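You operate a simulated robot arm through the tools that you are given. There is no shell and no other tool. Be economical: measure what you need, move in short steps, check, and stop when the job is done.

The job below is to be done with a simulated robot arm. You get a single attempt, and the scene is never put back.

TASK
Hook up the lower rod and test it at the air card's pressure.
Fine: yellow and green air couplers in by the card before the red air valve opens; run the rod out and home; shut the valve at the end; leave the other couplers in. Where these are worked on the way, their far stop is far enough and under half their travel is too little: red air valve.

The check looks at the end state, three seconds after you hand in, the way a careful person would. Anything else that was tipped, shoved, dropped, spilled or broken makes it a failure.

THE ROBOT
A 7-joint arm with a two-finger parallel gripper, fixed in place. Base frame: the origin is at the foot of the arm, x ahead of it, y to its left, z up; the work surface is at about z = 0.86. Lengths are in m, angles in degrees, forces in N, time in s.
With the tool pointing down near the work surface it reaches from about 0.3 to 0.74 m from the base axis. Its first joint turns from -115.0 to 115.0 degrees. Payload 3.91 kg.
The TCP is the grasp point between the finger pads, 0.03 m short of the fingertips. In the tool frame z runs along the fingers and y along their closing line. The gripper opens to 0.11 m. The fingers are 0.02 m wide and 0.01 m thick; the gripper's body (0.048 by 0.112 m) begins 0.055 m behind the TCP.
Orientation is told as [roll, pitch, yaw] about the base's x, y, z axes, in that order, counted from this pose: with the fingers straight down and closing along the base's y, the tool's x points along the base's -x, its y along +y and its z along -z.

THE INTERFACE
- The arm moves only by the tool play_rows. Its arguments are lists of equal length, an entry for each row: "travel": the shift along the tool's x, y, z in m, a list of three; "rot": the turn, a rotation vector about the tool's x, y, z in degrees, a list of three; "gripper": the gripper command, from -1 (fully open) to 1 (shut), values between in proportion. In form: {"travel": [[x, y, z], ...], "rot": [[rx, ry, rz], ...], "gripper": [gripper, ...]}. A call has 1 to 20 rows; each row is the pose to reach, as a shift and turn from the pose commanded when the call began, along the tool's axes at that moment. Rows are played at 5 a second. More than 0.05 m and 8.6 degrees between two rows, or a gripper value outside its range, and nothing of the call is played. A pose out of reach is approached as far as the arm can. The call stops where the force on the tool passes 80 N (or 10 N more than at its start, if that is more) or the arm is blocked; 0.2 s more then pass. Each finger travels about 0.108 m/s and halts on what it meets, pressing with about 29 N; the grip force reading is that of the motor and also rises with nothing between the fingers. The clock runs only during rows and for 0.2 s after the last one: add rows that repeat a pose to give the fingers time. The reply holds the time, the measured pose of the TCP, the force on the tool along the base axes, the opening and the grip force, in the units named above and with some noise, with the torque about the TCP (base axes, N m) and any sound that the robot's microphone picked up.
- Cameras (640 x 400 px; columns grow to the right, rows downward): "scene" is fixed at [0.3983, -0.5014, 1.4985]; the picture's right is [0.77, -0.64, 0.00], its down [-0.25, -0.30, -0.92] and it looks along [0.59, 0.70, -0.40] (base axes); focal length 214 px, centre (320, 200). "wrist" rides on the gripper at [0.072, 0.017, -0.103] in the tool frame; the picture's right is [-0.23, 0.97, 0.00], its down [-0.76, -0.18, -0.62] and it looks along [-0.61, -0.14, 0.78] (tool axes); focal length 222 px, centre (320, 200).
- camera(camera): a new picture of that camera. It takes no simulated time.
- lift_body(by): slides the trunk up (or, below 0, down) by that many m; the arm rides with it, the base frame stays. It gives what a move gives, with no picture.
- probe_pixels(camera, pixels): there is no depth. For up to 12 entries [column, row, z] of the newest picture of that camera ("zoom" is the newest enlarged one), the place [x, y] in the base frame at which the ray of that pixel passes the height z, good to about 0.002 m. It takes no simulated time.
- close_up(camera, box): a new picture of the part [left, top, right, bottom] of that camera's present view, enlarged. It takes no simulated time.
- close_job(): hands the job in; it is judged then, once.

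Keep the steps short. Do not move on a guess: measure, check each grasp and each placing, and mend mistakes. In all there are 80 turns and 54 pictures (those below and enlarged ones count). Leave the gripper open and the arm clear of the work at the hand-in unless told otherwise, and finish with a single line.

The tools are called after "Call:" by a JSON object that holds its "api" and its "payload". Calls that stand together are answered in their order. play_rows: Moves the arm, as the interface text tells. Its arguments: {"type":"object","properties":{"travel":{"type":"array"},"rot":{"type":"array"},"gripper":{"type":"array"}},"required":["travel","rot","gripper"]} The other tools are called the same way: lift_body (by) slides the trunk up or down; camera (camera) takes a picture; probe_pixels (camera, pixels) gives the place at which the rays of pixels pass given heights; close_up (camera, box) takes an enlarged picture of a part of a camera's view; close_job () hands the job in.

At the start:

```text
t: 0.0
tcp_pos: [0.4692, -0.2176, 1.4443]
orientation: [0.0, 0.0, -0.1]
wrist_force: [-0.2, 0.6, -0.9]
moment: [0.03, 0.03, -0.01]
width: 0.11
grip_force: 0.2
trunk travel left (down, up): [-0.875, 0.115]
```

scene: 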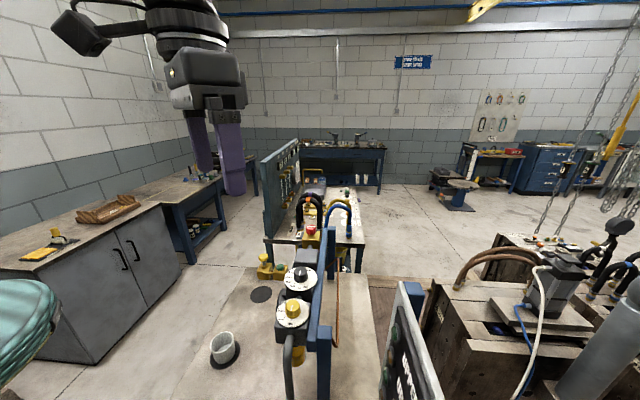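
wrist: 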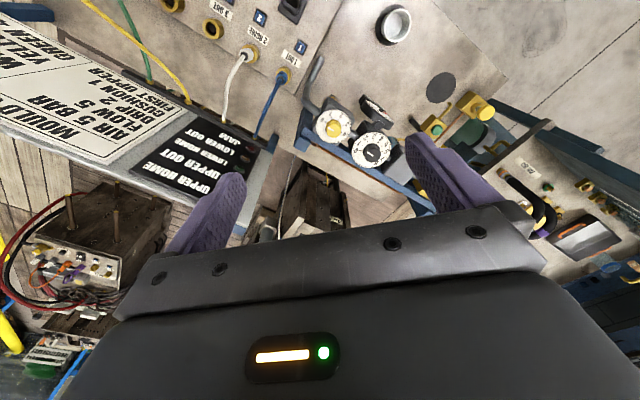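

The wrist view shows a card at left, ports at top, and gauges in the middle. I'll enlarge these parts to read them.

Call:
{"api": "close_up", "payload": {"camera": "wrist", "box": [0, 0, 320, 200]}}

Call:
{"api": "close_up", "payload": {"camera": "wrist", "box": [290, 0, 610, 200]}}

Call:
{"api": "close_up", "payload": {"camera": "scene", "box": [200, 140, 440, 400]}}

```text
2.00 times, centred on (160, 100) of wrist
```

zoom: 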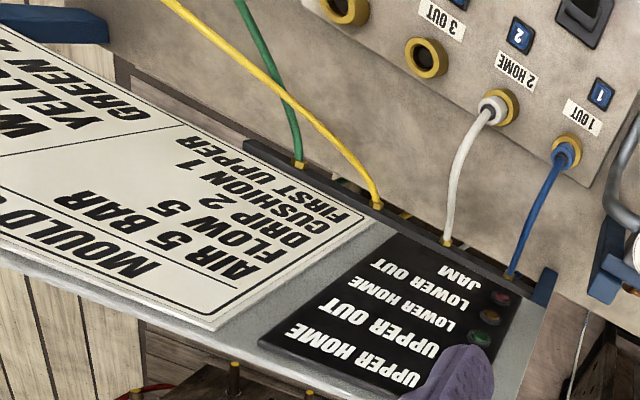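

```text
2.00 times, centred on (450, 100) of wrist
```

zoom: 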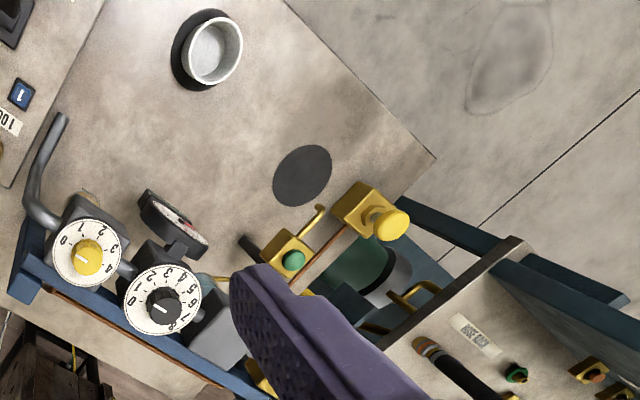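

```text
1.54 times, centred on (320, 270) of scene
```

zoom: 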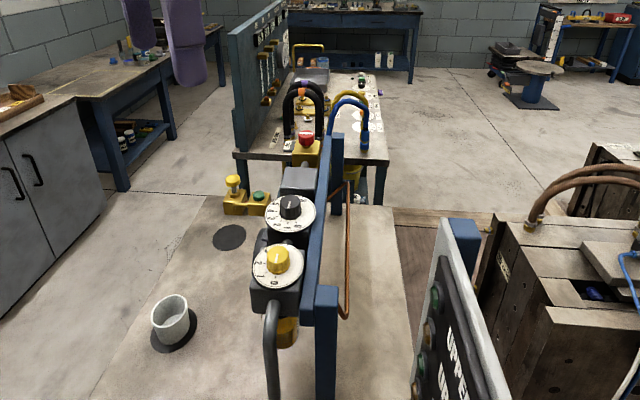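

I need to see the full card. At this height (1.44) the space is clear, so I'll shift toward -y and back a little.

Call:
{"api": "play_rows", "payload": {"travel": [[0.03, -0.03, 0], [0.06, -0.06, 0], [0.1, -0.1, 0], [0.13, -0.13, 0], [0.13, -0.16, 0]], "rot": [[0, 0, 0], [0, 0, 0], [0, 0, 0], [0, 0, 0], [0, 0, 0]], "gripper": [-1, -1, -1, -1, -1]}}

Call:
{"api": "camera", "payload": {"camera": "wrist"}}

```text
refused: row 3 steps farther than a row can; nothing moved
```

```text
48 pictures are left
```

wrist: 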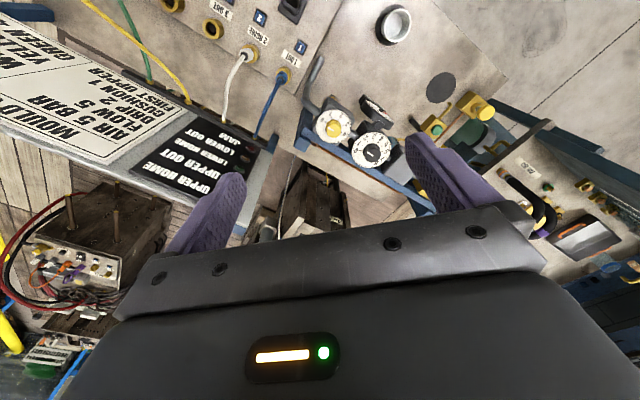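

One step was too long, so I'll repeat the same move with smaller steps.

Call:
{"api": "play_rows", "payload": {"travel": [[0.03, -0.03, 0], [0.06, -0.06, 0], [0.09, -0.09, 0], [0.12, -0.12, 0], [0.13, -0.16, 0], [0.13, -0.16, 0]], "rot": [[0, 0, 0], [0, 0, 0], [0, 0, 0], [0, 0, 0], [0, 0, 0], [0, 0, 0]], "gripper": [-1, -1, -1, -1, -1, -1]}}

Call:
{"api": "camera", "payload": {"camera": "wrist"}}

```text
t: 1.4
tcp_pos: [0.3344, -0.3761, 1.4437]
orientation: [0.0, 0.0, -0.1]
wrist_force: [0.6, 0.7, 0.1]
moment: [-0.02, -0.03, 0.02]
width: 0.11
grip_force: 0.2
trunk travel left (down, up): [-0.875, 0.115]
```

```text
47 pictures are left
```

wrist: 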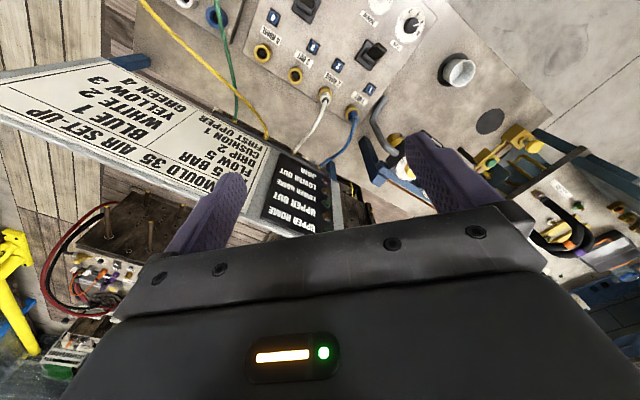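

Call:
{"api": "close_up", "payload": {"camera": "wrist", "box": [0, 50, 340, 240]}}

Call:
{"api": "close_up", "payload": {"camera": "wrist", "box": [150, 0, 470, 190]}}

```text
1.88 times, centred on (170, 145) of wrist
```

zoom: 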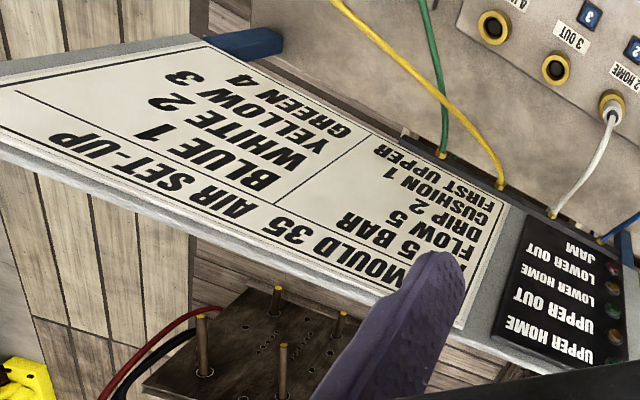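

```text
2.00 times, centred on (310, 95) of wrist
```

zoom: 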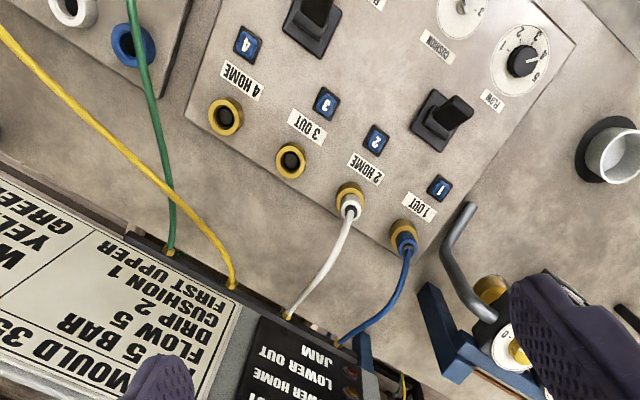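

The card reads BLUE 1, WHITE 2, YELLOW 3, GREEN 4 and AIR 5 BAR. Ports 3 and 4 are empty. I'll probe their positions and some landmarks in the newest zoom.

Call:
{"api": "probe_pixels", "payload": {"camera": "zoom", "pixels": [[290, 160, 0.9], [225, 116, 0.9], [350, 195, 0.9], [403, 232, 0.9], [318, 10, 0.95], [455, 110, 0.95], [520, 60, 0.9], [132, 45, 0.9], [75, 8, 0.9], [620, 155, 0.86], [285, 315, 1.0], [170, 250, 1.0]]}}

Call:
{"api": "camera", "payload": {"camera": "scene"}}

```text
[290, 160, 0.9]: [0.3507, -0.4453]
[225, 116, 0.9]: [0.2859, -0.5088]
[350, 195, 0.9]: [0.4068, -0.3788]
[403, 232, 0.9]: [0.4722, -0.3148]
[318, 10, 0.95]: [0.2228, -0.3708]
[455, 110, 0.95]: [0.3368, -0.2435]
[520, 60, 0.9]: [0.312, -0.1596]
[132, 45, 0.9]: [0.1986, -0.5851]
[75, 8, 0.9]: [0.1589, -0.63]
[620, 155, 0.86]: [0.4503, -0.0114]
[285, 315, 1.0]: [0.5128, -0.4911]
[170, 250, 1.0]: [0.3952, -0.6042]
```

```text
44 pictures are left
```

scene: 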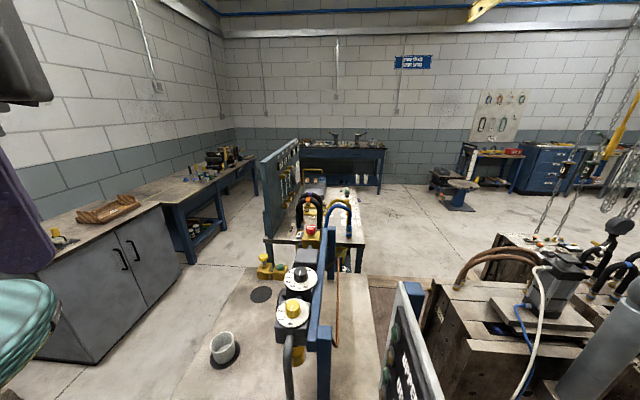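

Ports 3 and 4 are near (0.35,-0.445) and (0.286,-0.509), in a row at 45°. The yellow and green hoses run off toward the low-x side. I'll yaw the tool 80° so the wrist camera looks toward -y, and shift to about (0.2,-0.3).

Call:
{"api": "play_rows", "payload": {"travel": [[0.01, 0.01, 0], [0.02, 0.02, 0], [0.03, 0.03, 0], [0.04, 0.04, 0], [0.05, 0.05, 0], [0.06, 0.06, 0], [0.07, 0.07, 0], [0.08, 0.08, 0], [0.1, 0.08, 0], [0.12, 0.08, 0], [0.12, 0.08, 0]], "rot": [[0, 0, 8], [0, 0, 16], [0, 0, 24], [0, 0, 32], [0, 0, 40], [0, 0, 48], [0, 0, 56], [0, 0, 64], [0, 0, 72], [0, 0, 80], [0, 0, 80]], "gripper": [-1, -1, -1, -1, -1, -1, -1, -1, -1, -1, -1]}}

Call:
{"api": "camera", "payload": {"camera": "wrist"}}

```text
t: 3.8
tcp_pos: [0.22, -0.2981, 1.4453]
orientation: [-0.1, 0.0, -80.2]
wrist_force: [0.4, 0.2, -0.8]
moment: [0.01, 0.04, 0.04]
width: 0.1099
grip_force: 0.1
trunk travel left (down, up): [-0.875, 0.115]
```

```text
43 pictures are left
```

wrist: 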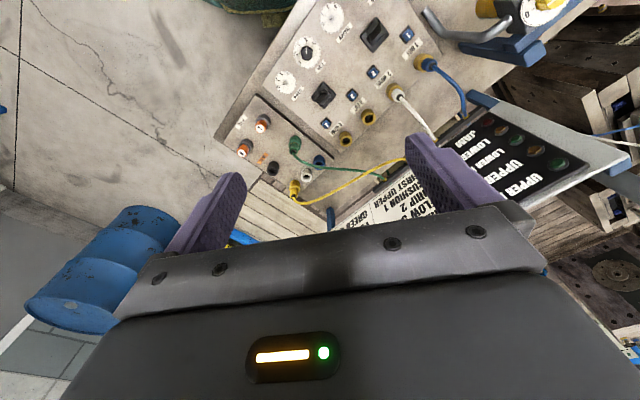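

Call:
{"api": "close_up", "payload": {"camera": "wrist", "box": [210, 80, 410, 210]}}

Call:
{"api": "close_up", "payload": {"camera": "wrist", "box": [250, 0, 470, 140]}}

```text
3.08 times, centred on (310, 145) of wrist
```

zoom: 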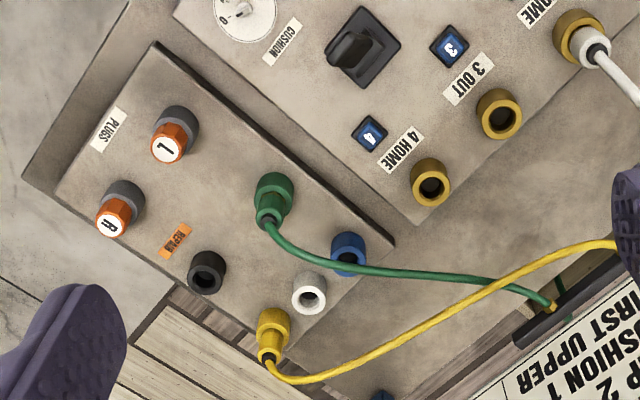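

```text
2.86 times, centred on (360, 70) of wrist
```

zoom: 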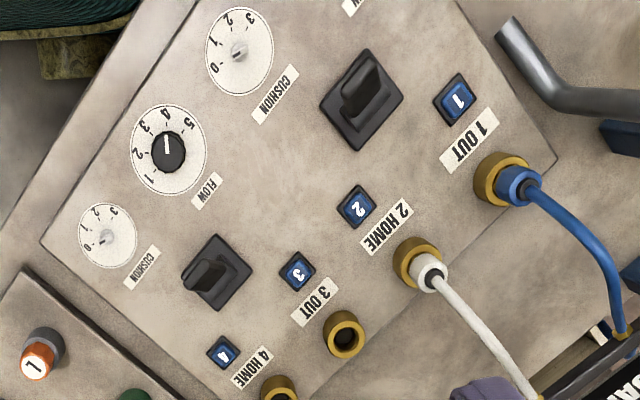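

Green and yellow sit in parking sockets. I'll probe the same features from this view at two heights to triangulate with the earlier view.

Call:
{"api": "probe_pixels", "payload": {"camera": "zoom", "pixels": [[345, 335, 0.9], [345, 335, 1.0], [500, 182, 0.9], [500, 182, 1.0], [208, 275, 0.9], [208, 275, 1.0], [365, 85, 0.9], [365, 85, 1.0]]}}

Call:
{"api": "probe_pixels", "payload": {"camera": "wrist", "pixels": [[349, 139, 0.9], [349, 139, 1.0], [296, 145, 0.9], [296, 145, 1.0], [295, 190, 0.9], [295, 190, 1.0], [307, 175, 0.9], [320, 160, 0.9], [368, 116, 0.9], [368, 116, 1.0]]}}

```text
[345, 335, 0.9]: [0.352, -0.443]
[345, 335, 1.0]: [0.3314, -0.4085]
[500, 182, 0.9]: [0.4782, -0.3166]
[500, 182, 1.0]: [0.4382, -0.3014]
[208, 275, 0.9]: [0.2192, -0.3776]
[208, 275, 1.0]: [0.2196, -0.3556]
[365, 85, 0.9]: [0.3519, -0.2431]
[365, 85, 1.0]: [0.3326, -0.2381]
```

```text
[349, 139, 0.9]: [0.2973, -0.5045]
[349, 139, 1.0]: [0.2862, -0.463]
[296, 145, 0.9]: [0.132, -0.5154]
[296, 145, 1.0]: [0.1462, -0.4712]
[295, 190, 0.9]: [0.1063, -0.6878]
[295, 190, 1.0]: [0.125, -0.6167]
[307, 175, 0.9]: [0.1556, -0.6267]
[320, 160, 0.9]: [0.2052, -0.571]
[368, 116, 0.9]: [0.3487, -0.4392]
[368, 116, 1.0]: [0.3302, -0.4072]
```

Port tops are at about z=0.90 (the two views agree). Next I'll lower the trunk by 0.25 for a closer look at the couplers and their axes. The space above the panel is clear.

Call:
{"api": "lift_body", "payload": {"by": -0.25}}

Call:
{"api": "camera", "payload": {"camera": "wrist"}}

```text
t: 6.4
tcp_pos: [0.2206, -0.2976, 1.1956]
orientation: [-0.1, 0.0, -80.0]
wrist_force: [-0.3, -0.1, 0.0]
moment: [0.03, 0.01, -0.03]
width: 0.1101
grip_force: 0.0
trunk travel left (down, up): [-0.625, 0.365]
```

```text
40 pictures are left
```

wrist: 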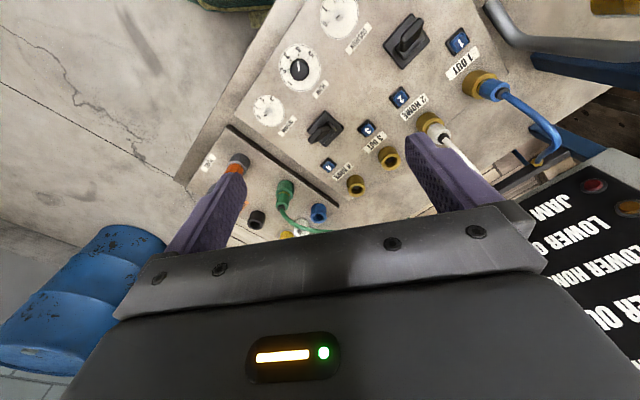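

Call:
{"api": "play_rows", "payload": {"travel": [[-0.03, -0.02, 0], [-0.06, -0.04, 0], [-0.09, -0.06, 0], [-0.12, -0.08, 0], [-0.136, -0.095, 0], [-0.136, -0.095, 0]], "rot": [[0, 0, 0], [0, 0, 0], [0, 0, 0], [0, 0, 0], [0, 0, 0], [0, 0, 0]], "gripper": [-1, -1, -1, -1, -1, -1]}}

Call:
{"api": "camera", "payload": {"camera": "wrist"}}

```text
t: 7.8
tcp_pos: [0.1509, -0.4467, 1.194]
orientation: [0.0, 0.0, -80.1]
wrist_force: [-0.4, -0.3, 0.3]
moment: [0.0, -0.01, 0.0]
width: 0.1101
grip_force: 0.2
trunk travel left (down, up): [-0.625, 0.365]
```

```text
39 pictures are left
```

wrist: 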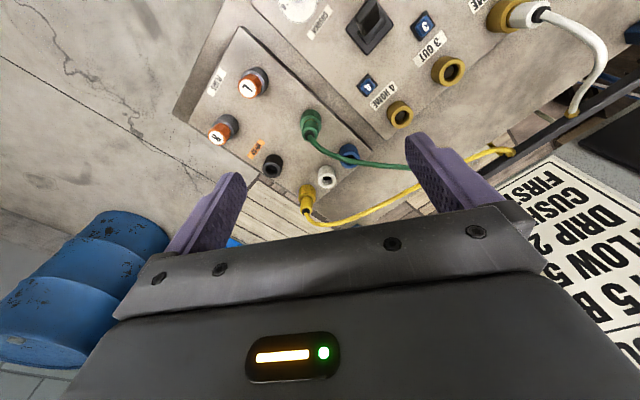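

Call:
{"api": "close_up", "payload": {"camera": "wrist", "box": [190, 50, 470, 230]}}

```text
2.22 times, centred on (330, 140) of wrist
```

zoom: 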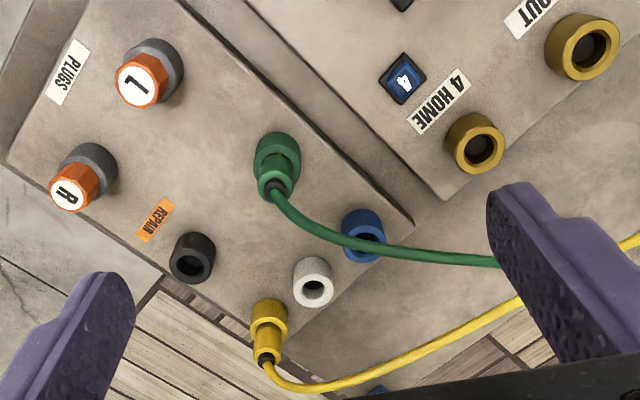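

The couplers stand vertically in their cups with the hose leaving at the top. I'll probe the key points.

Call:
{"api": "probe_pixels", "payload": {"camera": "zoom", "pixels": [[272, 192, 0.93], [272, 192, 0.95], [277, 155, 0.9], [265, 360, 0.93], [265, 360, 0.95], [268, 315, 0.9], [480, 145, 0.9], [589, 45, 0.9], [315, 285, 0.9], [364, 240, 0.9], [192, 257, 0.9]]}}

```text
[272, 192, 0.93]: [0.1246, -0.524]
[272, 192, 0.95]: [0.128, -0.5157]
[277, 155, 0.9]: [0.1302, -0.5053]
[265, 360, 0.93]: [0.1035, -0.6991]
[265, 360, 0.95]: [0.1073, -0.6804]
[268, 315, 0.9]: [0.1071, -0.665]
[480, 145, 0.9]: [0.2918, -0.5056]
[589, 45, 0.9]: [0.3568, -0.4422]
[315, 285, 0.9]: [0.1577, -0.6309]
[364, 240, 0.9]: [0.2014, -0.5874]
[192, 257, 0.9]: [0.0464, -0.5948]
```

Estimates: green coupler at (0.129,-0.512), yellow at (0.111,-0.677), port 4 at (0.290,-0.506), port 3 at (0.354,-0.443). I'll yaw to -45°, which closes across the hose, and hover above green at z≈1.05 to check alignment.

Call:
{"api": "play_rows", "payload": {"travel": [[-0.012, -0.007, 0.025], [-0.024, -0.014, 0.05], [-0.036, -0.02, 0.075], [-0.05, -0.027, 0.1], [-0.06, -0.033, 0.125], [-0.06, -0.033, 0.145], [-0.06, -0.033, 0.145]], "rot": [[0, 0, -7], [0, 0, -14], [0, 0, -21], [0, 0, -28], [0, 0, -35], [0, 0, -35], [0, 0, -35]], "gripper": [-1, -1, -0.6, -0.3, -0.2, -0.2, -0.2]}}

Call:
{"api": "camera", "payload": {"camera": "wrist"}}

```text
t: 9.4
tcp_pos: [0.1277, -0.5139, 1.0511]
orientation: [0.0, 0.1, -44.9]
wrist_force: [-0.3, 0.2, 0.0]
moment: [-0.01, 0.01, 0.02]
width: 0.0659
grip_force: 0.0
trunk travel left (down, up): [-0.625, 0.365]
```

```text
37 pictures are left
```

wrist: 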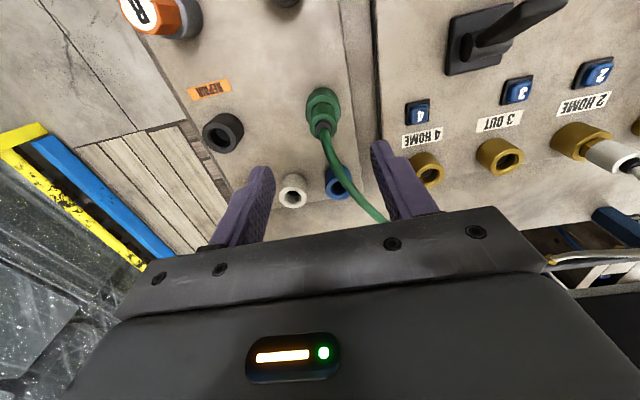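

Call:
{"api": "probe_pixels", "payload": {"camera": "wrist", "pixels": [[323, 130, 0.95], [322, 95, 0.9], [322, 95, 0.89], [427, 168, 0.9], [501, 154, 0.9], [294, 192, 0.9], [580, 138, 0.9]]}}

Call:
{"api": "close_up", "payload": {"camera": "wrist", "box": [240, 60, 400, 220]}}

```text
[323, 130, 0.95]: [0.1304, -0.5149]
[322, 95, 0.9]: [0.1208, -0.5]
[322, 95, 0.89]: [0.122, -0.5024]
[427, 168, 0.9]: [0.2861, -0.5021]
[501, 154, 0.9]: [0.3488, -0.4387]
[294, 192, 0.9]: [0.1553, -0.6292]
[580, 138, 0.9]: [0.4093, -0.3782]
```

```text
2.50 times, centred on (320, 140) of wrist
```

zoom: 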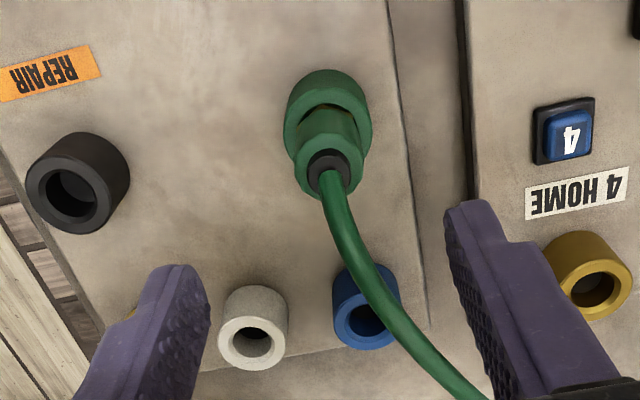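

Two views put the green coupler at (0.128,-0.5125), with its top at about 0.958 and the cup rim near 0.887. I'm already centred to within 1.5 mm, so I'll descend to TCP z≈0.930 and close.

Call:
{"api": "play_rows", "payload": {"travel": [[-0.001, 0.001, 0.03], [-0.001, 0.001, 0.06], [-0.001, 0.001, 0.09], [-0.001, 0.001, 0.11], [-0.001, 0.001, 0.121], [-0.001, 0.001, 0.121], [-0.001, 0.001, 0.121], [-0.001, 0.001, 0.121], [-0.001, 0.001, 0.121]], "rot": [[0, 0, 0], [0, 0, 0], [0, 0, 0], [0, 0, 0], [0, 0, 0], [0, 0, 0], [0, 0, 0], [0, 0, 0], [0, 0, 0]], "gripper": [-0.2, -0.2, -0.2, -0.2, -0.2, 1, 1, 1, 1]}}

Call:
{"api": "camera", "payload": {"camera": "wrist"}}

```text
t: 11.4
tcp_pos: [0.1302, -0.5129, 0.9294]
orientation: [0.0, 0.0, -44.8]
wrist_force: [6.2, 7.1, -4.0]
moment: [-0.09, -0.45, 0.39]
width: 0.0377
grip_force: 45.9
trunk travel left (down, up): [-0.625, 0.365]
```

```text
35 pictures are left
```

wrist: 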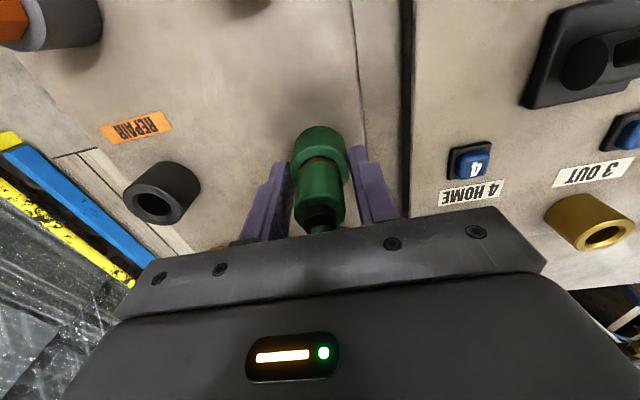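

Call:
{"api": "close_up", "payload": {"camera": "wrist", "box": [230, 110, 410, 250]}}

```text
2.86 times, centred on (320, 180) of wrist
```

zoom: 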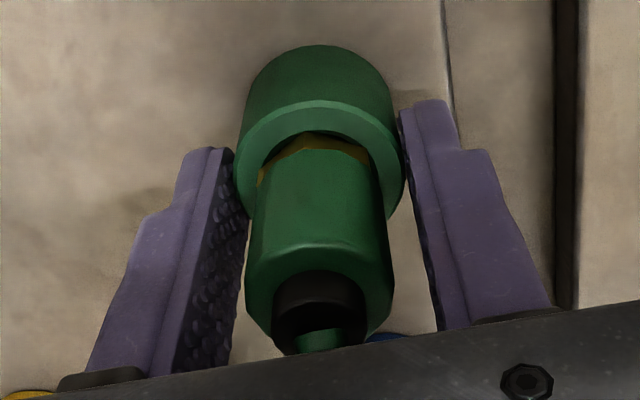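

The fingers closed on the cup (0.038 wide) instead of the coupler, so the cup rim is higher than I thought. I'll open, rise about 18 mm, shift 2 mm toward +tool-y (the side force says so), and close on the narrower body.

Call:
{"api": "play_rows", "payload": {"travel": [[0, 0, 0], [0, 0, 0], [0, 0.002, -0.018], [0, 0.002, -0.018], [0, 0.002, -0.018], [0, 0.002, -0.018], [0, 0.002, -0.018]], "rot": [[0, 0, 0], [0, 0, 0], [0, 0, 0], [0, 0, 0], [0, 0, 0], [0, 0, 0], [0, 0, 0]], "gripper": [-0.2, -0.2, -0.2, 1, 1, 1, 1]}}

Call:
{"api": "close_up", "payload": {"camera": "wrist", "box": [230, 80, 410, 220]}}

```text
t: 13.0
tcp_pos: [0.1329, -0.5131, 0.949]
orientation: [0.0, 0.0, -45.1]
wrist_force: [-0.5, -0.6, 0.5]
moment: [-0.03, 0.01, 0.0]
width: 0.0249
grip_force: 29.6
trunk travel left (down, up): [-0.625, 0.365]
```

```text
2.86 times, centred on (320, 150) of wrist
```

zoom: 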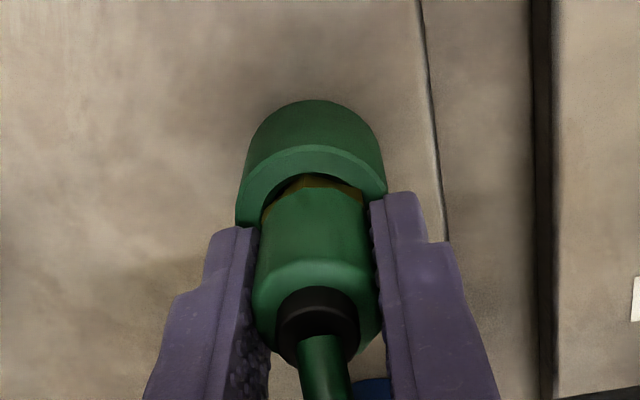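

Now it grips the 0.025 body with balanced side force. I'll pull straight up gently.

Call:
{"api": "play_rows", "payload": {"travel": [[0, 0, -0.01], [0, 0, -0.02], [0, 0, -0.035], [0, 0, -0.05], [0, 0, -0.075], [0, 0, -0.1], [0, 0, -0.1]], "rot": [[0, 0, 0], [0, 0, 0], [0, 0, 0], [0, 0, 0], [0, 0, 0], [0, 0, 0], [0, 0, 0]], "gripper": [1, 1, 1, 1, 1, 1, 1]}}

Call:
{"api": "camera", "payload": {"camera": "wrist"}}

```text
t: 14.6
tcp_pos: [0.1309, -0.5111, 1.048]
orientation: [-0.1, -0.1, -44.9]
wrist_force: [-0.1, -0.2, -0.7]
moment: [-0.01, 0.0, 0.0]
width: 0.0249
grip_force: 29.2
trunk travel left (down, up): [-0.625, 0.365]
```

```text
32 pictures are left
```

wrist: 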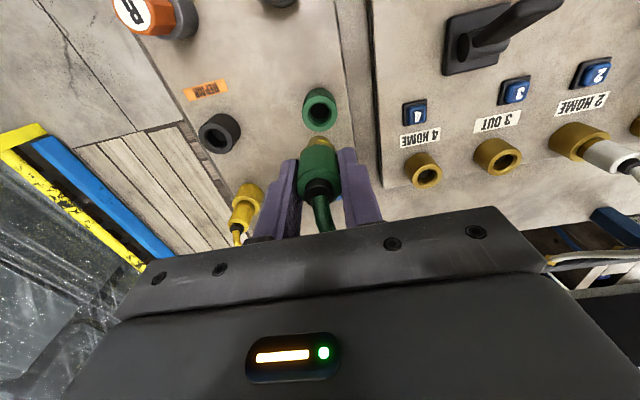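

It is out cleanly. The green cup (known xy) lets me calibrate the rim height, and I'll probe the ports in the same picture.

Call:
{"api": "probe_pixels", "payload": {"camera": "wrist", "pixels": [[320, 110, 0.9], [320, 110, 0.91], [320, 110, 0.92], [428, 175, 0.91], [504, 161, 0.91], [428, 175, 0.9], [504, 161, 0.9], [221, 133, 0.91]]}}

Call:
{"api": "close_up", "payload": {"camera": "wrist", "box": [280, 80, 560, 240]}}

```text
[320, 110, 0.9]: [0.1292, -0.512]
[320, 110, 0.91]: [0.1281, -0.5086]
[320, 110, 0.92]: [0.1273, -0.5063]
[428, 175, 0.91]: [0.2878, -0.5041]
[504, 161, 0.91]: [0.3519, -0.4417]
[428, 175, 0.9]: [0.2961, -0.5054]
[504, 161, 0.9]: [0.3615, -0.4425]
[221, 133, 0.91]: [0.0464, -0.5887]
```

```text
2.29 times, centred on (420, 160) of wrist
```

zoom: 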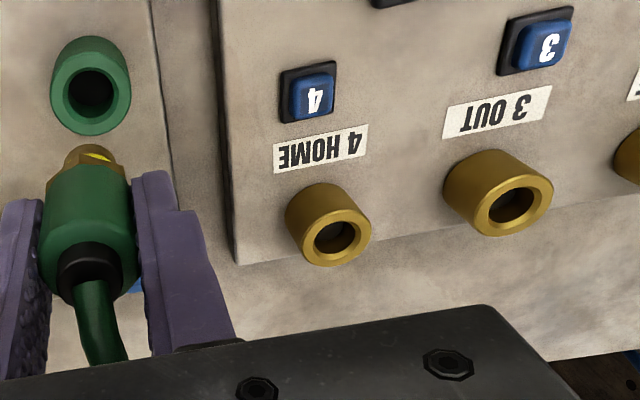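

Now I'll carry green over port 4 at this height, near (0.290,-0.505), and look straight down.

Call:
{"api": "play_rows", "payload": {"travel": [[-0.018, 0.019, 0], [-0.036, 0.039, 0], [-0.054, 0.058, 0], [-0.072, 0.078, 0], [-0.09, 0.097, 0], [-0.108, 0.1165, 0], [-0.108, 0.1165, 0]], "rot": [[0, 0, 0], [0, 0, 0], [0, 0, 0], [0, 0, 0], [0, 0, 0], [0, 0, 0], [0, 0, 0]], "gripper": [1, 1, 1, 1, 1, 1, 1]}}

Call:
{"api": "camera", "payload": {"camera": "wrist"}}

Call:
{"api": "close_up", "payload": {"camera": "wrist", "box": [240, 60, 440, 200]}}

```text
t: 16.2
tcp_pos: [0.2906, -0.5076, 1.0464]
orientation: [0.0, 0.0, -45.0]
wrist_force: [0.5, 0.3, 0.5]
moment: [0.0, -0.03, -0.02]
width: 0.0247
grip_force: 29.1
trunk travel left (down, up): [-0.625, 0.365]
```

```text
30 pictures are left
```

wrist: 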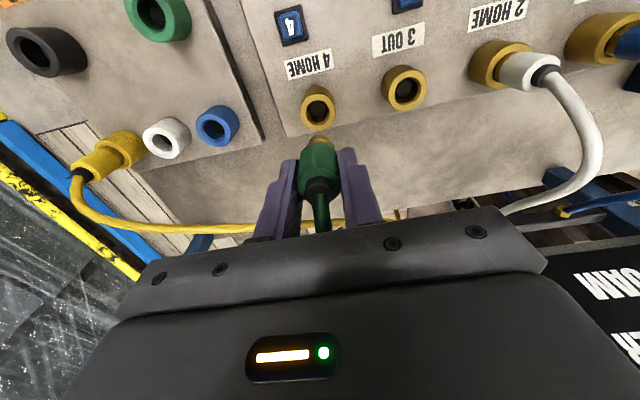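

```text
2.86 times, centred on (340, 130) of wrist
```

zoom: 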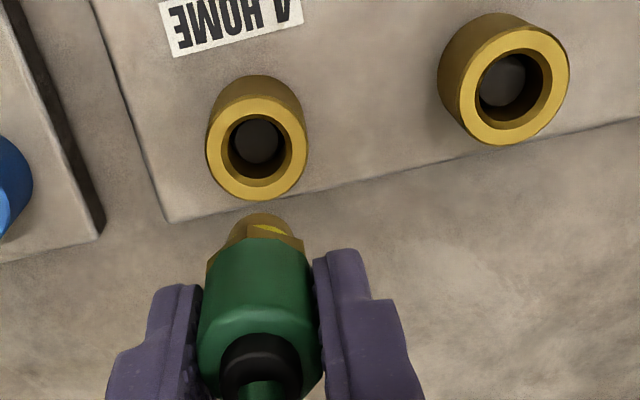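

Column-wise, coupler and port line up. I'll lower 40 mm so the brass tip is just above the port rim, to compare the two at nearly the same depth.

Call:
{"api": "play_rows", "payload": {"travel": [[0, 0, 0.02], [0, 0, 0.04], [0, 0, 0.04]], "rot": [[0, 0, 0], [0, 0, 0], [0, 0, 0]], "gripper": [1, 1, 1]}}

Call:
{"api": "close_up", "payload": {"camera": "wrist", "box": [240, 90, 400, 190]}}

```text
t: 17.0
tcp_pos: [0.2907, -0.5068, 1.007]
orientation: [-0.1, 0.0, -45.0]
wrist_force: [0.7, 0.5, -0.5]
moment: [-0.01, 0.03, 0.0]
width: 0.0247
grip_force: 28.9
trunk travel left (down, up): [-0.625, 0.365]
```

```text
4.00 times, centred on (320, 140) of wrist
```

zoom: 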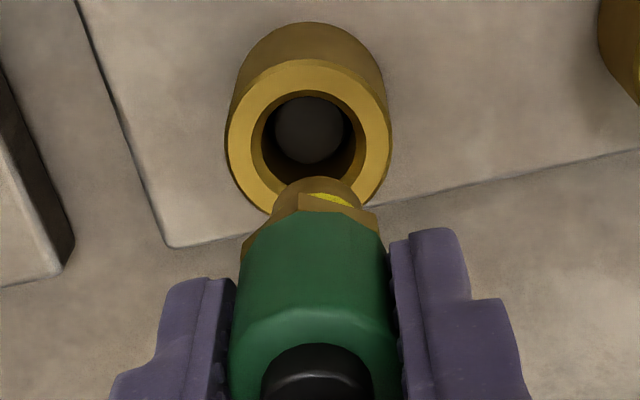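

Measured from the picture, the port is about 1.5–2 mm toward -tool-y and about 0 along tool-x. I'll correct y by -1.7 mm and descend to just inside the rim, watching force.

Call:
{"api": "play_rows", "payload": {"travel": [[0, -0.0017, 0.01], [0, -0.0017, 0.02], [0, -0.0017, 0.028], [0, -0.0017, 0.036], [0, -0.0017, 0.036]], "rot": [[0, 0, 0], [0, 0, 0], [0, 0, 0], [0, 0, 0], [0, 0, 0]], "gripper": [1, 1, 1, 1, 1]}}

Call:
{"api": "close_up", "payload": {"camera": "wrist", "box": [240, 90, 400, 190]}}

```text
t: 18.2
tcp_pos: [0.2896, -0.507, 0.9711]
orientation: [0.0, 0.0, -45.0]
wrist_force: [-0.3, -0.3, -0.5]
moment: [0.01, 0.0, 0.01]
width: 0.0247
grip_force: 29.0
trunk travel left (down, up): [-0.625, 0.365]
```

```text
4.00 times, centred on (320, 140) of wrist
```

zoom: 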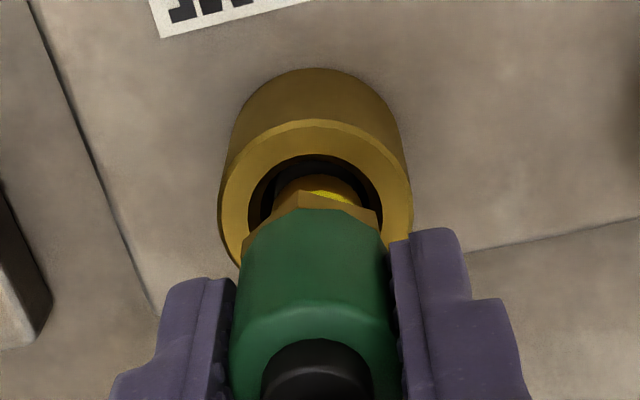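

Well centred with no contact force. I'll continue down gently to TCP 0.945.

Call:
{"api": "play_rows", "payload": {"travel": [[0, 0, 0.006], [0, 0, 0.012], [0, 0, 0.017], [0, 0, 0.021], [0, 0, 0.023], [0, 0, 0.023]], "rot": [[0, 0, 0], [0, 0, 0], [0, 0, 0], [0, 0, 0], [0, 0, 0], [0, 0, 0]], "gripper": [1, 1, 1, 1, 1, 1]}}

Call:
{"api": "close_up", "payload": {"camera": "wrist", "box": [240, 90, 400, 190]}}

```text
t: 19.6
tcp_pos: [0.2882, -0.5065, 0.9495]
orientation: [0.0, -0.2, -45.0]
wrist_force: [4.4, 0.6, 26.2]
moment: [0.18, -0.41, 0.01]
width: 0.0248
grip_force: 29.4
trunk travel left (down, up): [-0.625, 0.365]
```

```text
4.00 times, centred on (320, 140) of wrist
```

zoom: 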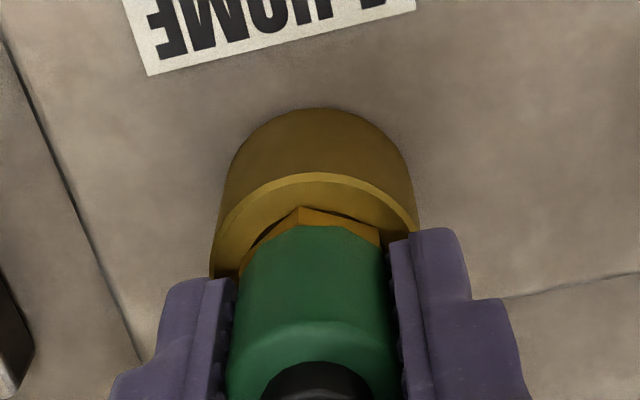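

Contact came at z 0.9495 with 26 N, the same height it sat at in its cup. I'll press a little more to find out whether it seats or clicks.

Call:
{"api": "play_rows", "payload": {"travel": [[-0.001, 0, 0.003], [-0.001, 0, 0.006], [-0.001, 0, 0.006]], "rot": [[0, 0, 0], [0, 0, 0], [0, 0, 0]], "gripper": [1, 1, 1]}}

Call:
{"api": "close_up", "payload": {"camera": "wrist", "box": [240, 90, 400, 190]}}

```text
t: 20.4
tcp_pos: [0.2876, -0.508, 0.9448]
orientation: [-0.2, -0.2, -44.9]
wrist_force: [1.8, 0.8, 36.8]
moment: [0.44, 0.02, -0.18]
width: 0.0249
grip_force: 28.9
trunk travel left (down, up): [-0.625, 0.365]
```

```text
4.00 times, centred on (320, 140) of wrist
```

zoom: 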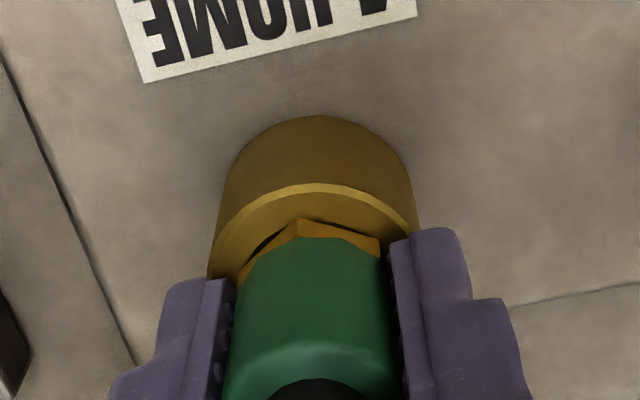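

The coupler slid up in the fingers rather than going deeper, so it has bottomed at the cup's seated height. I'll release, rise, and compare it with the white coupler in port 2.

Call:
{"api": "play_rows", "payload": {"travel": [[0, 0, -0.003], [0, 0, -0.003], [0, 0, -0.003], [0, 0, -0.03], [0, 0, -0.06], [0, 0, -0.1], [0.02, 0, -0.13], [0.05, 0, -0.15], [0.05, 0, -0.15]], "rot": [[0, 0, 0], [0, 0, 0], [0, 0, 0], [0, 0, 0], [0, 0, 0], [0, 0, 0], [0, 0, 0], [0, 0, 0], [0, 0, 0]], "gripper": [-0.2, -0.2, -0.2, -0.2, -0.2, -0.2, -0.2, -0.2, -0.2]}}

Call:
{"api": "camera", "payload": {"camera": "wrist"}}

Call:
{"api": "close_up", "payload": {"camera": "wrist", "box": [280, 60, 600, 200]}}

```text
t: 22.4
tcp_pos: [0.2554, -0.4718, 1.0917]
orientation: [0.0, 0.0, -45.0]
wrist_force: [1.0, 0.9, -0.6]
moment: [0.01, -0.01, -0.03]
width: 0.0657
grip_force: 0.0
trunk travel left (down, up): [-0.625, 0.365]
```

```text
24 pictures are left
```

wrist: 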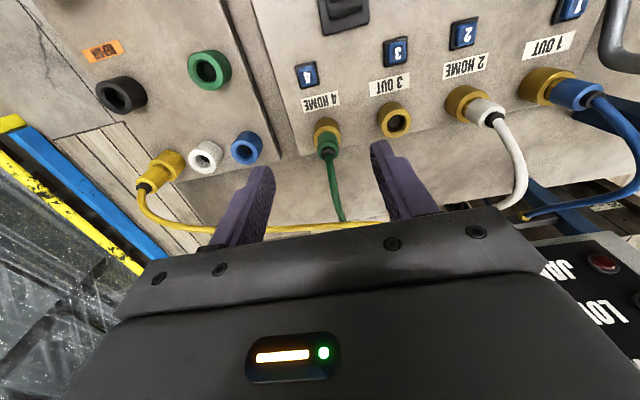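

```text
2.00 times, centred on (440, 130) of wrist
```

zoom: 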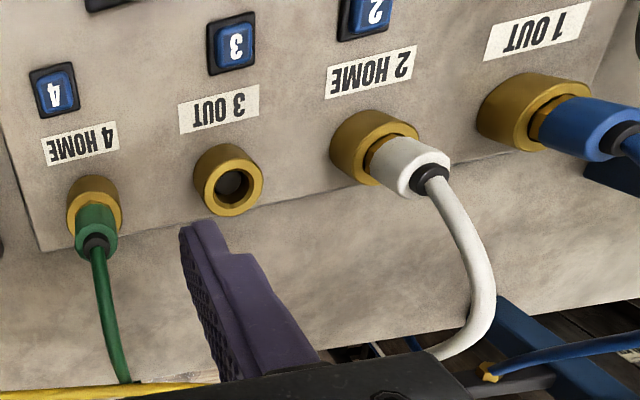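

Green sits like white and blue do. Now for yellow, I'll probe the cups and port 3 at rim height 0.906, plus the yellow nub at 0.958.

Call:
{"api": "probe_pixels", "payload": {"camera": "wrist", "pixels": [[209, 70, 0.906], [205, 158, 0.906], [247, 149, 0.906], [147, 187, 0.958], [394, 121, 0.906], [326, 151, 0.958]]}}

```text
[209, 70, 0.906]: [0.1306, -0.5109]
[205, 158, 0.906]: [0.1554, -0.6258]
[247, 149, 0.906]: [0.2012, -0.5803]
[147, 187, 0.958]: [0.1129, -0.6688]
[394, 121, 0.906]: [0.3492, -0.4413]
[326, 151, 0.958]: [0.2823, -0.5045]
```

The green cup probe matches its known position to 1 mm, so the row geometry gives yellow ≈(0.1105,-0.6705) and port 3 ≈(0.351,-0.442). I'll move over yellow and turn to yaw -30° because its hose leaves more toward +x.

Call:
{"api": "play_rows", "payload": {"travel": [[-0.005, -0.03, 0], [-0.01, -0.06, 0], [-0.015, -0.09, 0], [-0.02, -0.12, 0], [-0.025, -0.15, 0], [-0.03, -0.18, 0], [-0.034, -0.21, 0], [-0.0382, -0.2432, 0.02], [-0.0382, -0.2432, 0.05], [-0.0382, -0.2432, 0.05]], "rot": [[0, 0, 0], [0, 0, 0], [0, 0, 0], [0, 0, 0], [0, 0, -4], [0, 0, -8], [0, 0, -12], [0, 0, -15], [0, 0, -15], [0, 0, -15]], "gripper": [-0.2, -0.2, -0.2, -0.2, -0.2, -0.2, -0.2, -0.2, -0.2, -0.2]}}

Call:
{"api": "camera", "payload": {"camera": "wrist"}}

```text
t: 24.6
tcp_pos: [0.1094, -0.6714, 1.0391]
orientation: [0.0, 0.0, -30.0]
wrist_force: [0.1, 0.4, 0.0]
moment: [0.0, 0.01, 0.0]
width: 0.0662
grip_force: 0.0
out of reach, approached as far as the arm can: row 8
trunk travel left (down, up): [-0.625, 0.365]
```

```text
22 pictures are left
```

wrist: 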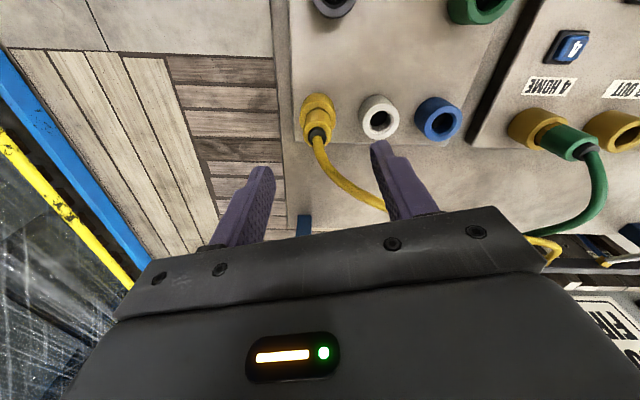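

Call:
{"api": "probe_pixels", "payload": {"camera": "wrist", "pixels": [[317, 133, 0.958], [340, 175, 0.96], [360, 192, 0.96], [385, 207, 0.96], [319, 108, 0.906]]}}

```text
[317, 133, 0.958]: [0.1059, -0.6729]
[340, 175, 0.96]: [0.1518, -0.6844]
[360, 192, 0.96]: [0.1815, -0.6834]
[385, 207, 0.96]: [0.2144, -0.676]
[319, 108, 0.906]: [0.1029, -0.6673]
```

The yellow coupler is within about 2 mm of the TCP and its hose runs clear between the fingers. I'll descend 90 mm to z≈0.949 and close.

Call:
{"api": "play_rows", "payload": {"travel": [[0, -0.001, 0.03], [0, -0.001, 0.06], [0, -0.001, 0.08], [0, -0.001, 0.09], [0, -0.001, 0.09], [0, -0.001, 0.09], [0, -0.001, 0.09], [0, -0.001, 0.09]], "rot": [[0, 0, 0], [0, 0, 0], [0, 0, 0], [0, 0, 0], [0, 0, 0], [0, 0, 0], [0, 0, 0], [0, 0, 0]], "gripper": [-0.2, -0.2, -0.2, -0.2, -0.2, 1, 1, 1]}}

Call:
{"api": "close_up", "payload": {"camera": "wrist", "box": [230, 80, 410, 220]}}

```text
t: 26.4
tcp_pos: [0.1102, -0.6719, 0.9492]
orientation: [0.0, 0.0, -30.0]
wrist_force: [-0.8, -0.8, -0.7]
moment: [0.02, 0.02, 0.0]
width: 0.0248
grip_force: 28.9
trunk travel left (down, up): [-0.625, 0.365]
```

```text
2.86 times, centred on (320, 150) of wrist
```

zoom: 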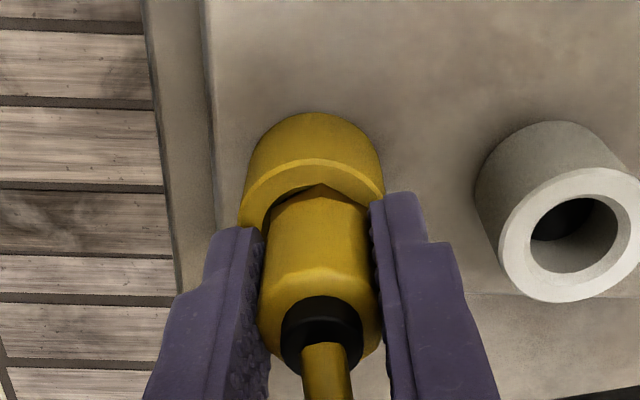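

A good grip at 0.025 with balanced force. I'll pull up 100 mm, then carry it high over to port 3.

Call:
{"api": "play_rows", "payload": {"travel": [[0, 0, -0.01], [0, 0, -0.02], [0, 0, -0.04], [0, 0, -0.065], [0, 0, -0.09], [-0.01, 0.035, -0.11], [-0.021, 0.07, -0.13], [-0.031, 0.105, -0.13], [-0.042, 0.14, -0.13], [-0.053, 0.175, -0.13], [-0.063, 0.21, -0.13], [-0.073, 0.245, -0.13], [-0.084, 0.28, -0.13], [-0.0945, 0.319, -0.12], [-0.0945, 0.319, -0.1], [-0.0945, 0.319, -0.08], [-0.0945, 0.319, -0.058], [-0.0945, 0.319, -0.058]], "rot": [[0, 0, 0], [0, 0, 0], [0, 0, 0], [0, 0, 0], [0, 0, 0], [0, 0, 0], [0, 0, 0], [0, 0, 0], [0, 0, 0], [0, 0, 0], [0, 0, 0], [0, 0, 0], [0, 0, 0], [0, 0, 0], [0, 0, 0], [0, 0, 0], [0, 0, 0], [0, 0, 0]], "gripper": [1, 1, 1, 1, 1, 1, 1, 1, 1, 1, 1, 1, 1, 1, 1, 1, 1, 1]}}

Call:
{"api": "close_up", "payload": {"camera": "wrist", "box": [240, 90, 400, 190]}}

```text
t: 30.2
tcp_pos: [0.3505, -0.4425, 1.0099]
orientation: [0.0, 0.1, -30.0]
wrist_force: [-0.2, 0.0, -0.4]
moment: [0.0, -0.01, -0.01]
width: 0.0247
grip_force: 28.9
trunk travel left (down, up): [-0.625, 0.365]
```

```text
4.00 times, centred on (320, 140) of wrist
```

zoom: 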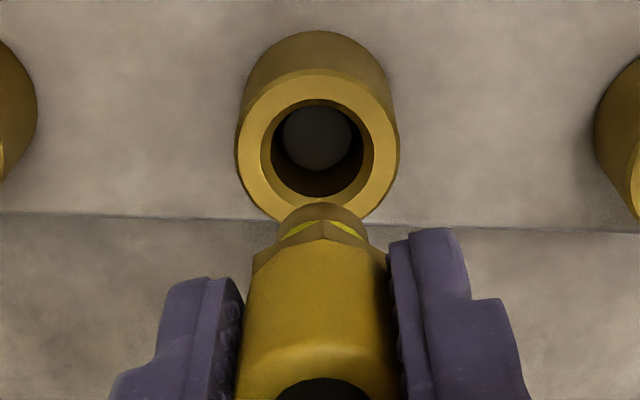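

The port is about 2–3 mm further forward (-tool-x). I'll correct that, go down to the rim, and look again.

Call:
{"api": "play_rows", "payload": {"travel": [[-0.0025, -0.0005, 0.01], [-0.0025, -0.0005, 0.02], [-0.0025, -0.0005, 0.03], [-0.0025, -0.0005, 0.036], [-0.0025, -0.0005, 0.036]], "rot": [[0, 0, 0], [0, 0, 0], [0, 0, 0], [0, 0, 0], [0, 0, 0]], "gripper": [1, 1, 1, 1, 1]}}

Call:
{"api": "close_up", "payload": {"camera": "wrist", "box": [240, 90, 400, 190]}}

```text
t: 31.4
tcp_pos: [0.352, -0.4451, 0.9726]
orientation: [0.0, 0.0, -30.0]
wrist_force: [-0.6, -0.2, 0.2]
moment: [-0.01, 0.01, -0.01]
width: 0.0246
grip_force: 28.6
trunk travel left (down, up): [-0.625, 0.365]
```

```text
4.00 times, centred on (320, 140) of wrist
```

zoom: 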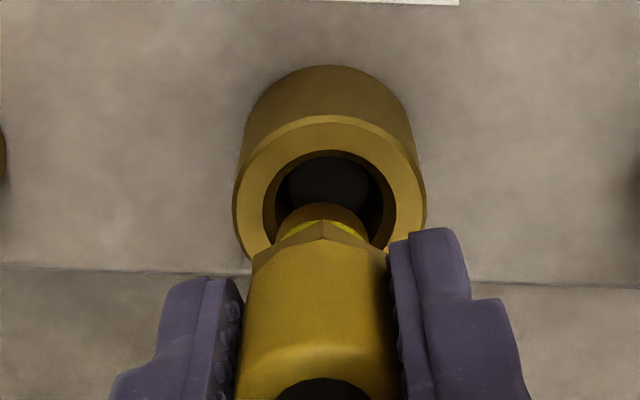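

The port is about 1.7 mm to the +tool-y side. I'll correct that and insert.

Call:
{"api": "play_rows", "payload": {"travel": [[0, 0.0016, 0.0], [0, 0.0016, 0.007], [0, 0.0016, 0.014], [0, 0.0016, 0.02], [0, 0.0016, 0.025], [0, 0.0016, 0.027], [0, 0.0016, 0.027]], "rot": [[0, 0, 0], [0, 0, 0], [0, 0, 0], [0, 0, 0], [0, 0, 0], [0, 0, 0], [0, 0, 0]], "gripper": [1, 1, 1, 1, 1, 1, 1]}}

Call:
{"api": "close_up", "payload": {"camera": "wrist", "box": [240, 90, 400, 190]}}

```text
t: 33.0
tcp_pos: [0.3514, -0.4434, 0.9502]
orientation: [-0.2, -0.3, -30.0]
wrist_force: [-6.8, 1.4, 25.5]
moment: [0.09, 0.32, -0.01]
width: 0.0249
grip_force: 28.9
trunk travel left (down, up): [-0.625, 0.365]
```

```text
4.00 times, centred on (320, 140) of wrist
```

zoom: 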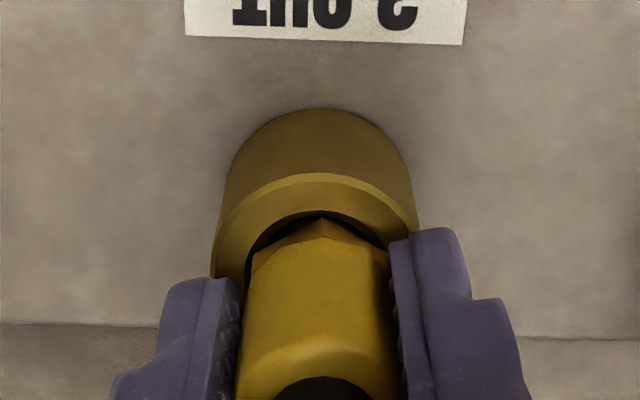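

It is at seated height. I'll relieve the side force and press a little more to be sure, then release and retreat for a check picture.

Call:
{"api": "play_rows", "payload": {"travel": [[0.0015, 0, 0.001], [0.0015, 0, 0.003], [0.0015, 0, 0.003]], "rot": [[0, 0, 0], [0, 0, 0], [0, 0, 0]], "gripper": [1, 1, 1]}}

Call:
{"api": "play_rows", "payload": {"travel": [[0, 0, -0.002], [0, 0, -0.002], [0, 0, -0.002], [0, 0, -0.03], [0, 0, -0.06], [0, 0, -0.1], [0.03, 0, -0.13], [0.07, 0, -0.15], [0.1, 0, -0.17], [0.1, 0, -0.17]], "rot": [[0, 0, 0], [0, 0, 0], [0, 0, 0], [0, 0, 0], [0, 0, 0], [0, 0, 0], [0, 0, 0], [0, 0, 0], [0, 0, 0], [0, 0, 0]], "gripper": [-0.2, -0.2, -0.2, -0.2, -0.2, -0.2, -0.2, -0.2, -0.2, -0.2]}}

Call:
{"api": "camera", "payload": {"camera": "wrist"}}

```text
t: 33.8
tcp_pos: [0.3491, -0.4418, 0.945]
orientation: [-0.2, -0.2, -30.0]
wrist_force: [2.9, -6.5, 24.7]
moment: [-0.36, -0.17, 0.0]
width: 0.0249
grip_force: 28.6
trunk travel left (down, up): [-0.625, 0.365]
```

```text
t: 36.0
tcp_pos: [0.2627, -0.394, 1.1137]
orientation: [0.0, 0.0, -30.0]
wrist_force: [0.6, 0.4, 0.5]
moment: [-0.01, 0.03, -0.02]
width: 0.0659
grip_force: 0.1
trunk travel left (down, up): [-0.625, 0.365]
```

```text
17 pictures are left
```

wrist: 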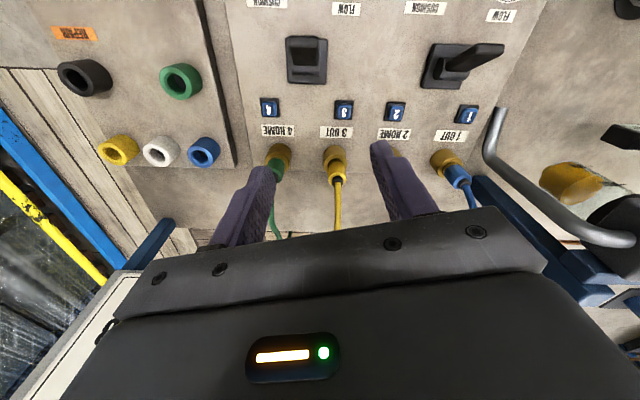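

Yellow is in 3 and green in 4, with white and blue still in. Now I'll look closely at the levers.

Call:
{"api": "close_up", "payload": {"camera": "wrist", "box": [230, 0, 530, 190]}}

```text
2.11 times, centred on (380, 95) of wrist
```

zoom: 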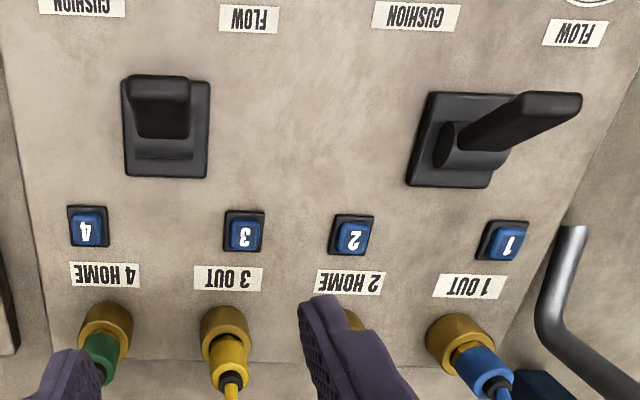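

I placed the dials from two views: yellow knob ≈(0.57,-0.21), black ≈(0.64,-0.13), both around z 1.09, and the red valve farther along the same line. I'll raise the trunk 0.2 and move there to look.

Call:
{"api": "lift_body", "payload": {"by": 0.2}}

Call:
{"api": "play_rows", "payload": {"travel": [[-0.01, 0.04, 0], [-0.02, 0.08, 0], [-0.03, 0.12, 0], [-0.04, 0.16, 0], [-0.05, 0.2, 0], [-0.06, 0.24, 0], [-0.07, 0.28, 0], [-0.083, 0.32, 0], [-0.083, 0.33, 0], [-0.083, 0.33, 0]], "rot": [[0, 0, -4], [0, 0, -8], [0, 0, -12], [0, 0, -16], [0, 0, -20], [0, 0, -24], [0, 0, -28], [0, 0, -30], [0, 0, -30], [0, 0, -30]], "gripper": [-0.2, -0.2, -0.2, -0.2, -0.2, -0.2, -0.2, -0.2, -0.2, -0.2]}}

Call:
{"api": "camera", "payload": {"camera": "wrist"}}

```text
t: 38.1
tcp_pos: [0.2646, -0.3935, 1.3138]
orientation: [0.0, 0.1, -30.0]
wrist_force: [-0.4, -0.5, 0.8]
moment: [-0.02, 0.0, 0.04]
width: 0.066
grip_force: 0.0
trunk travel left (down, up): [-0.825, 0.165]
```

```text
t: 40.4
tcp_pos: [0.5018, -0.1491, 1.3136]
orientation: [0.0, 0.0, 0.0]
wrist_force: [0.6, 1.0, -0.8]
moment: [0.0, 0.02, 0.03]
width: 0.0661
grip_force: 0.0
trunk travel left (down, up): [-0.825, 0.165]
```

```text
15 pictures are left
```

wrist: 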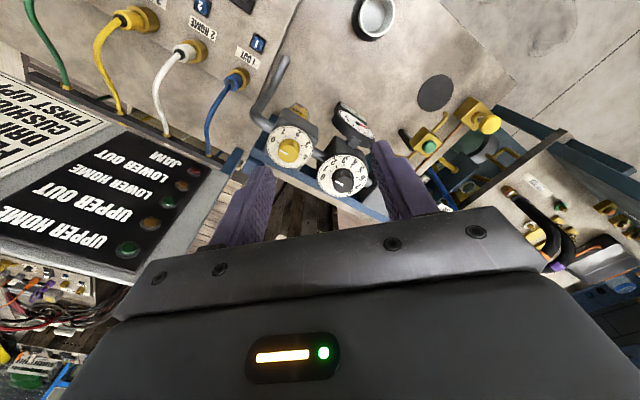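

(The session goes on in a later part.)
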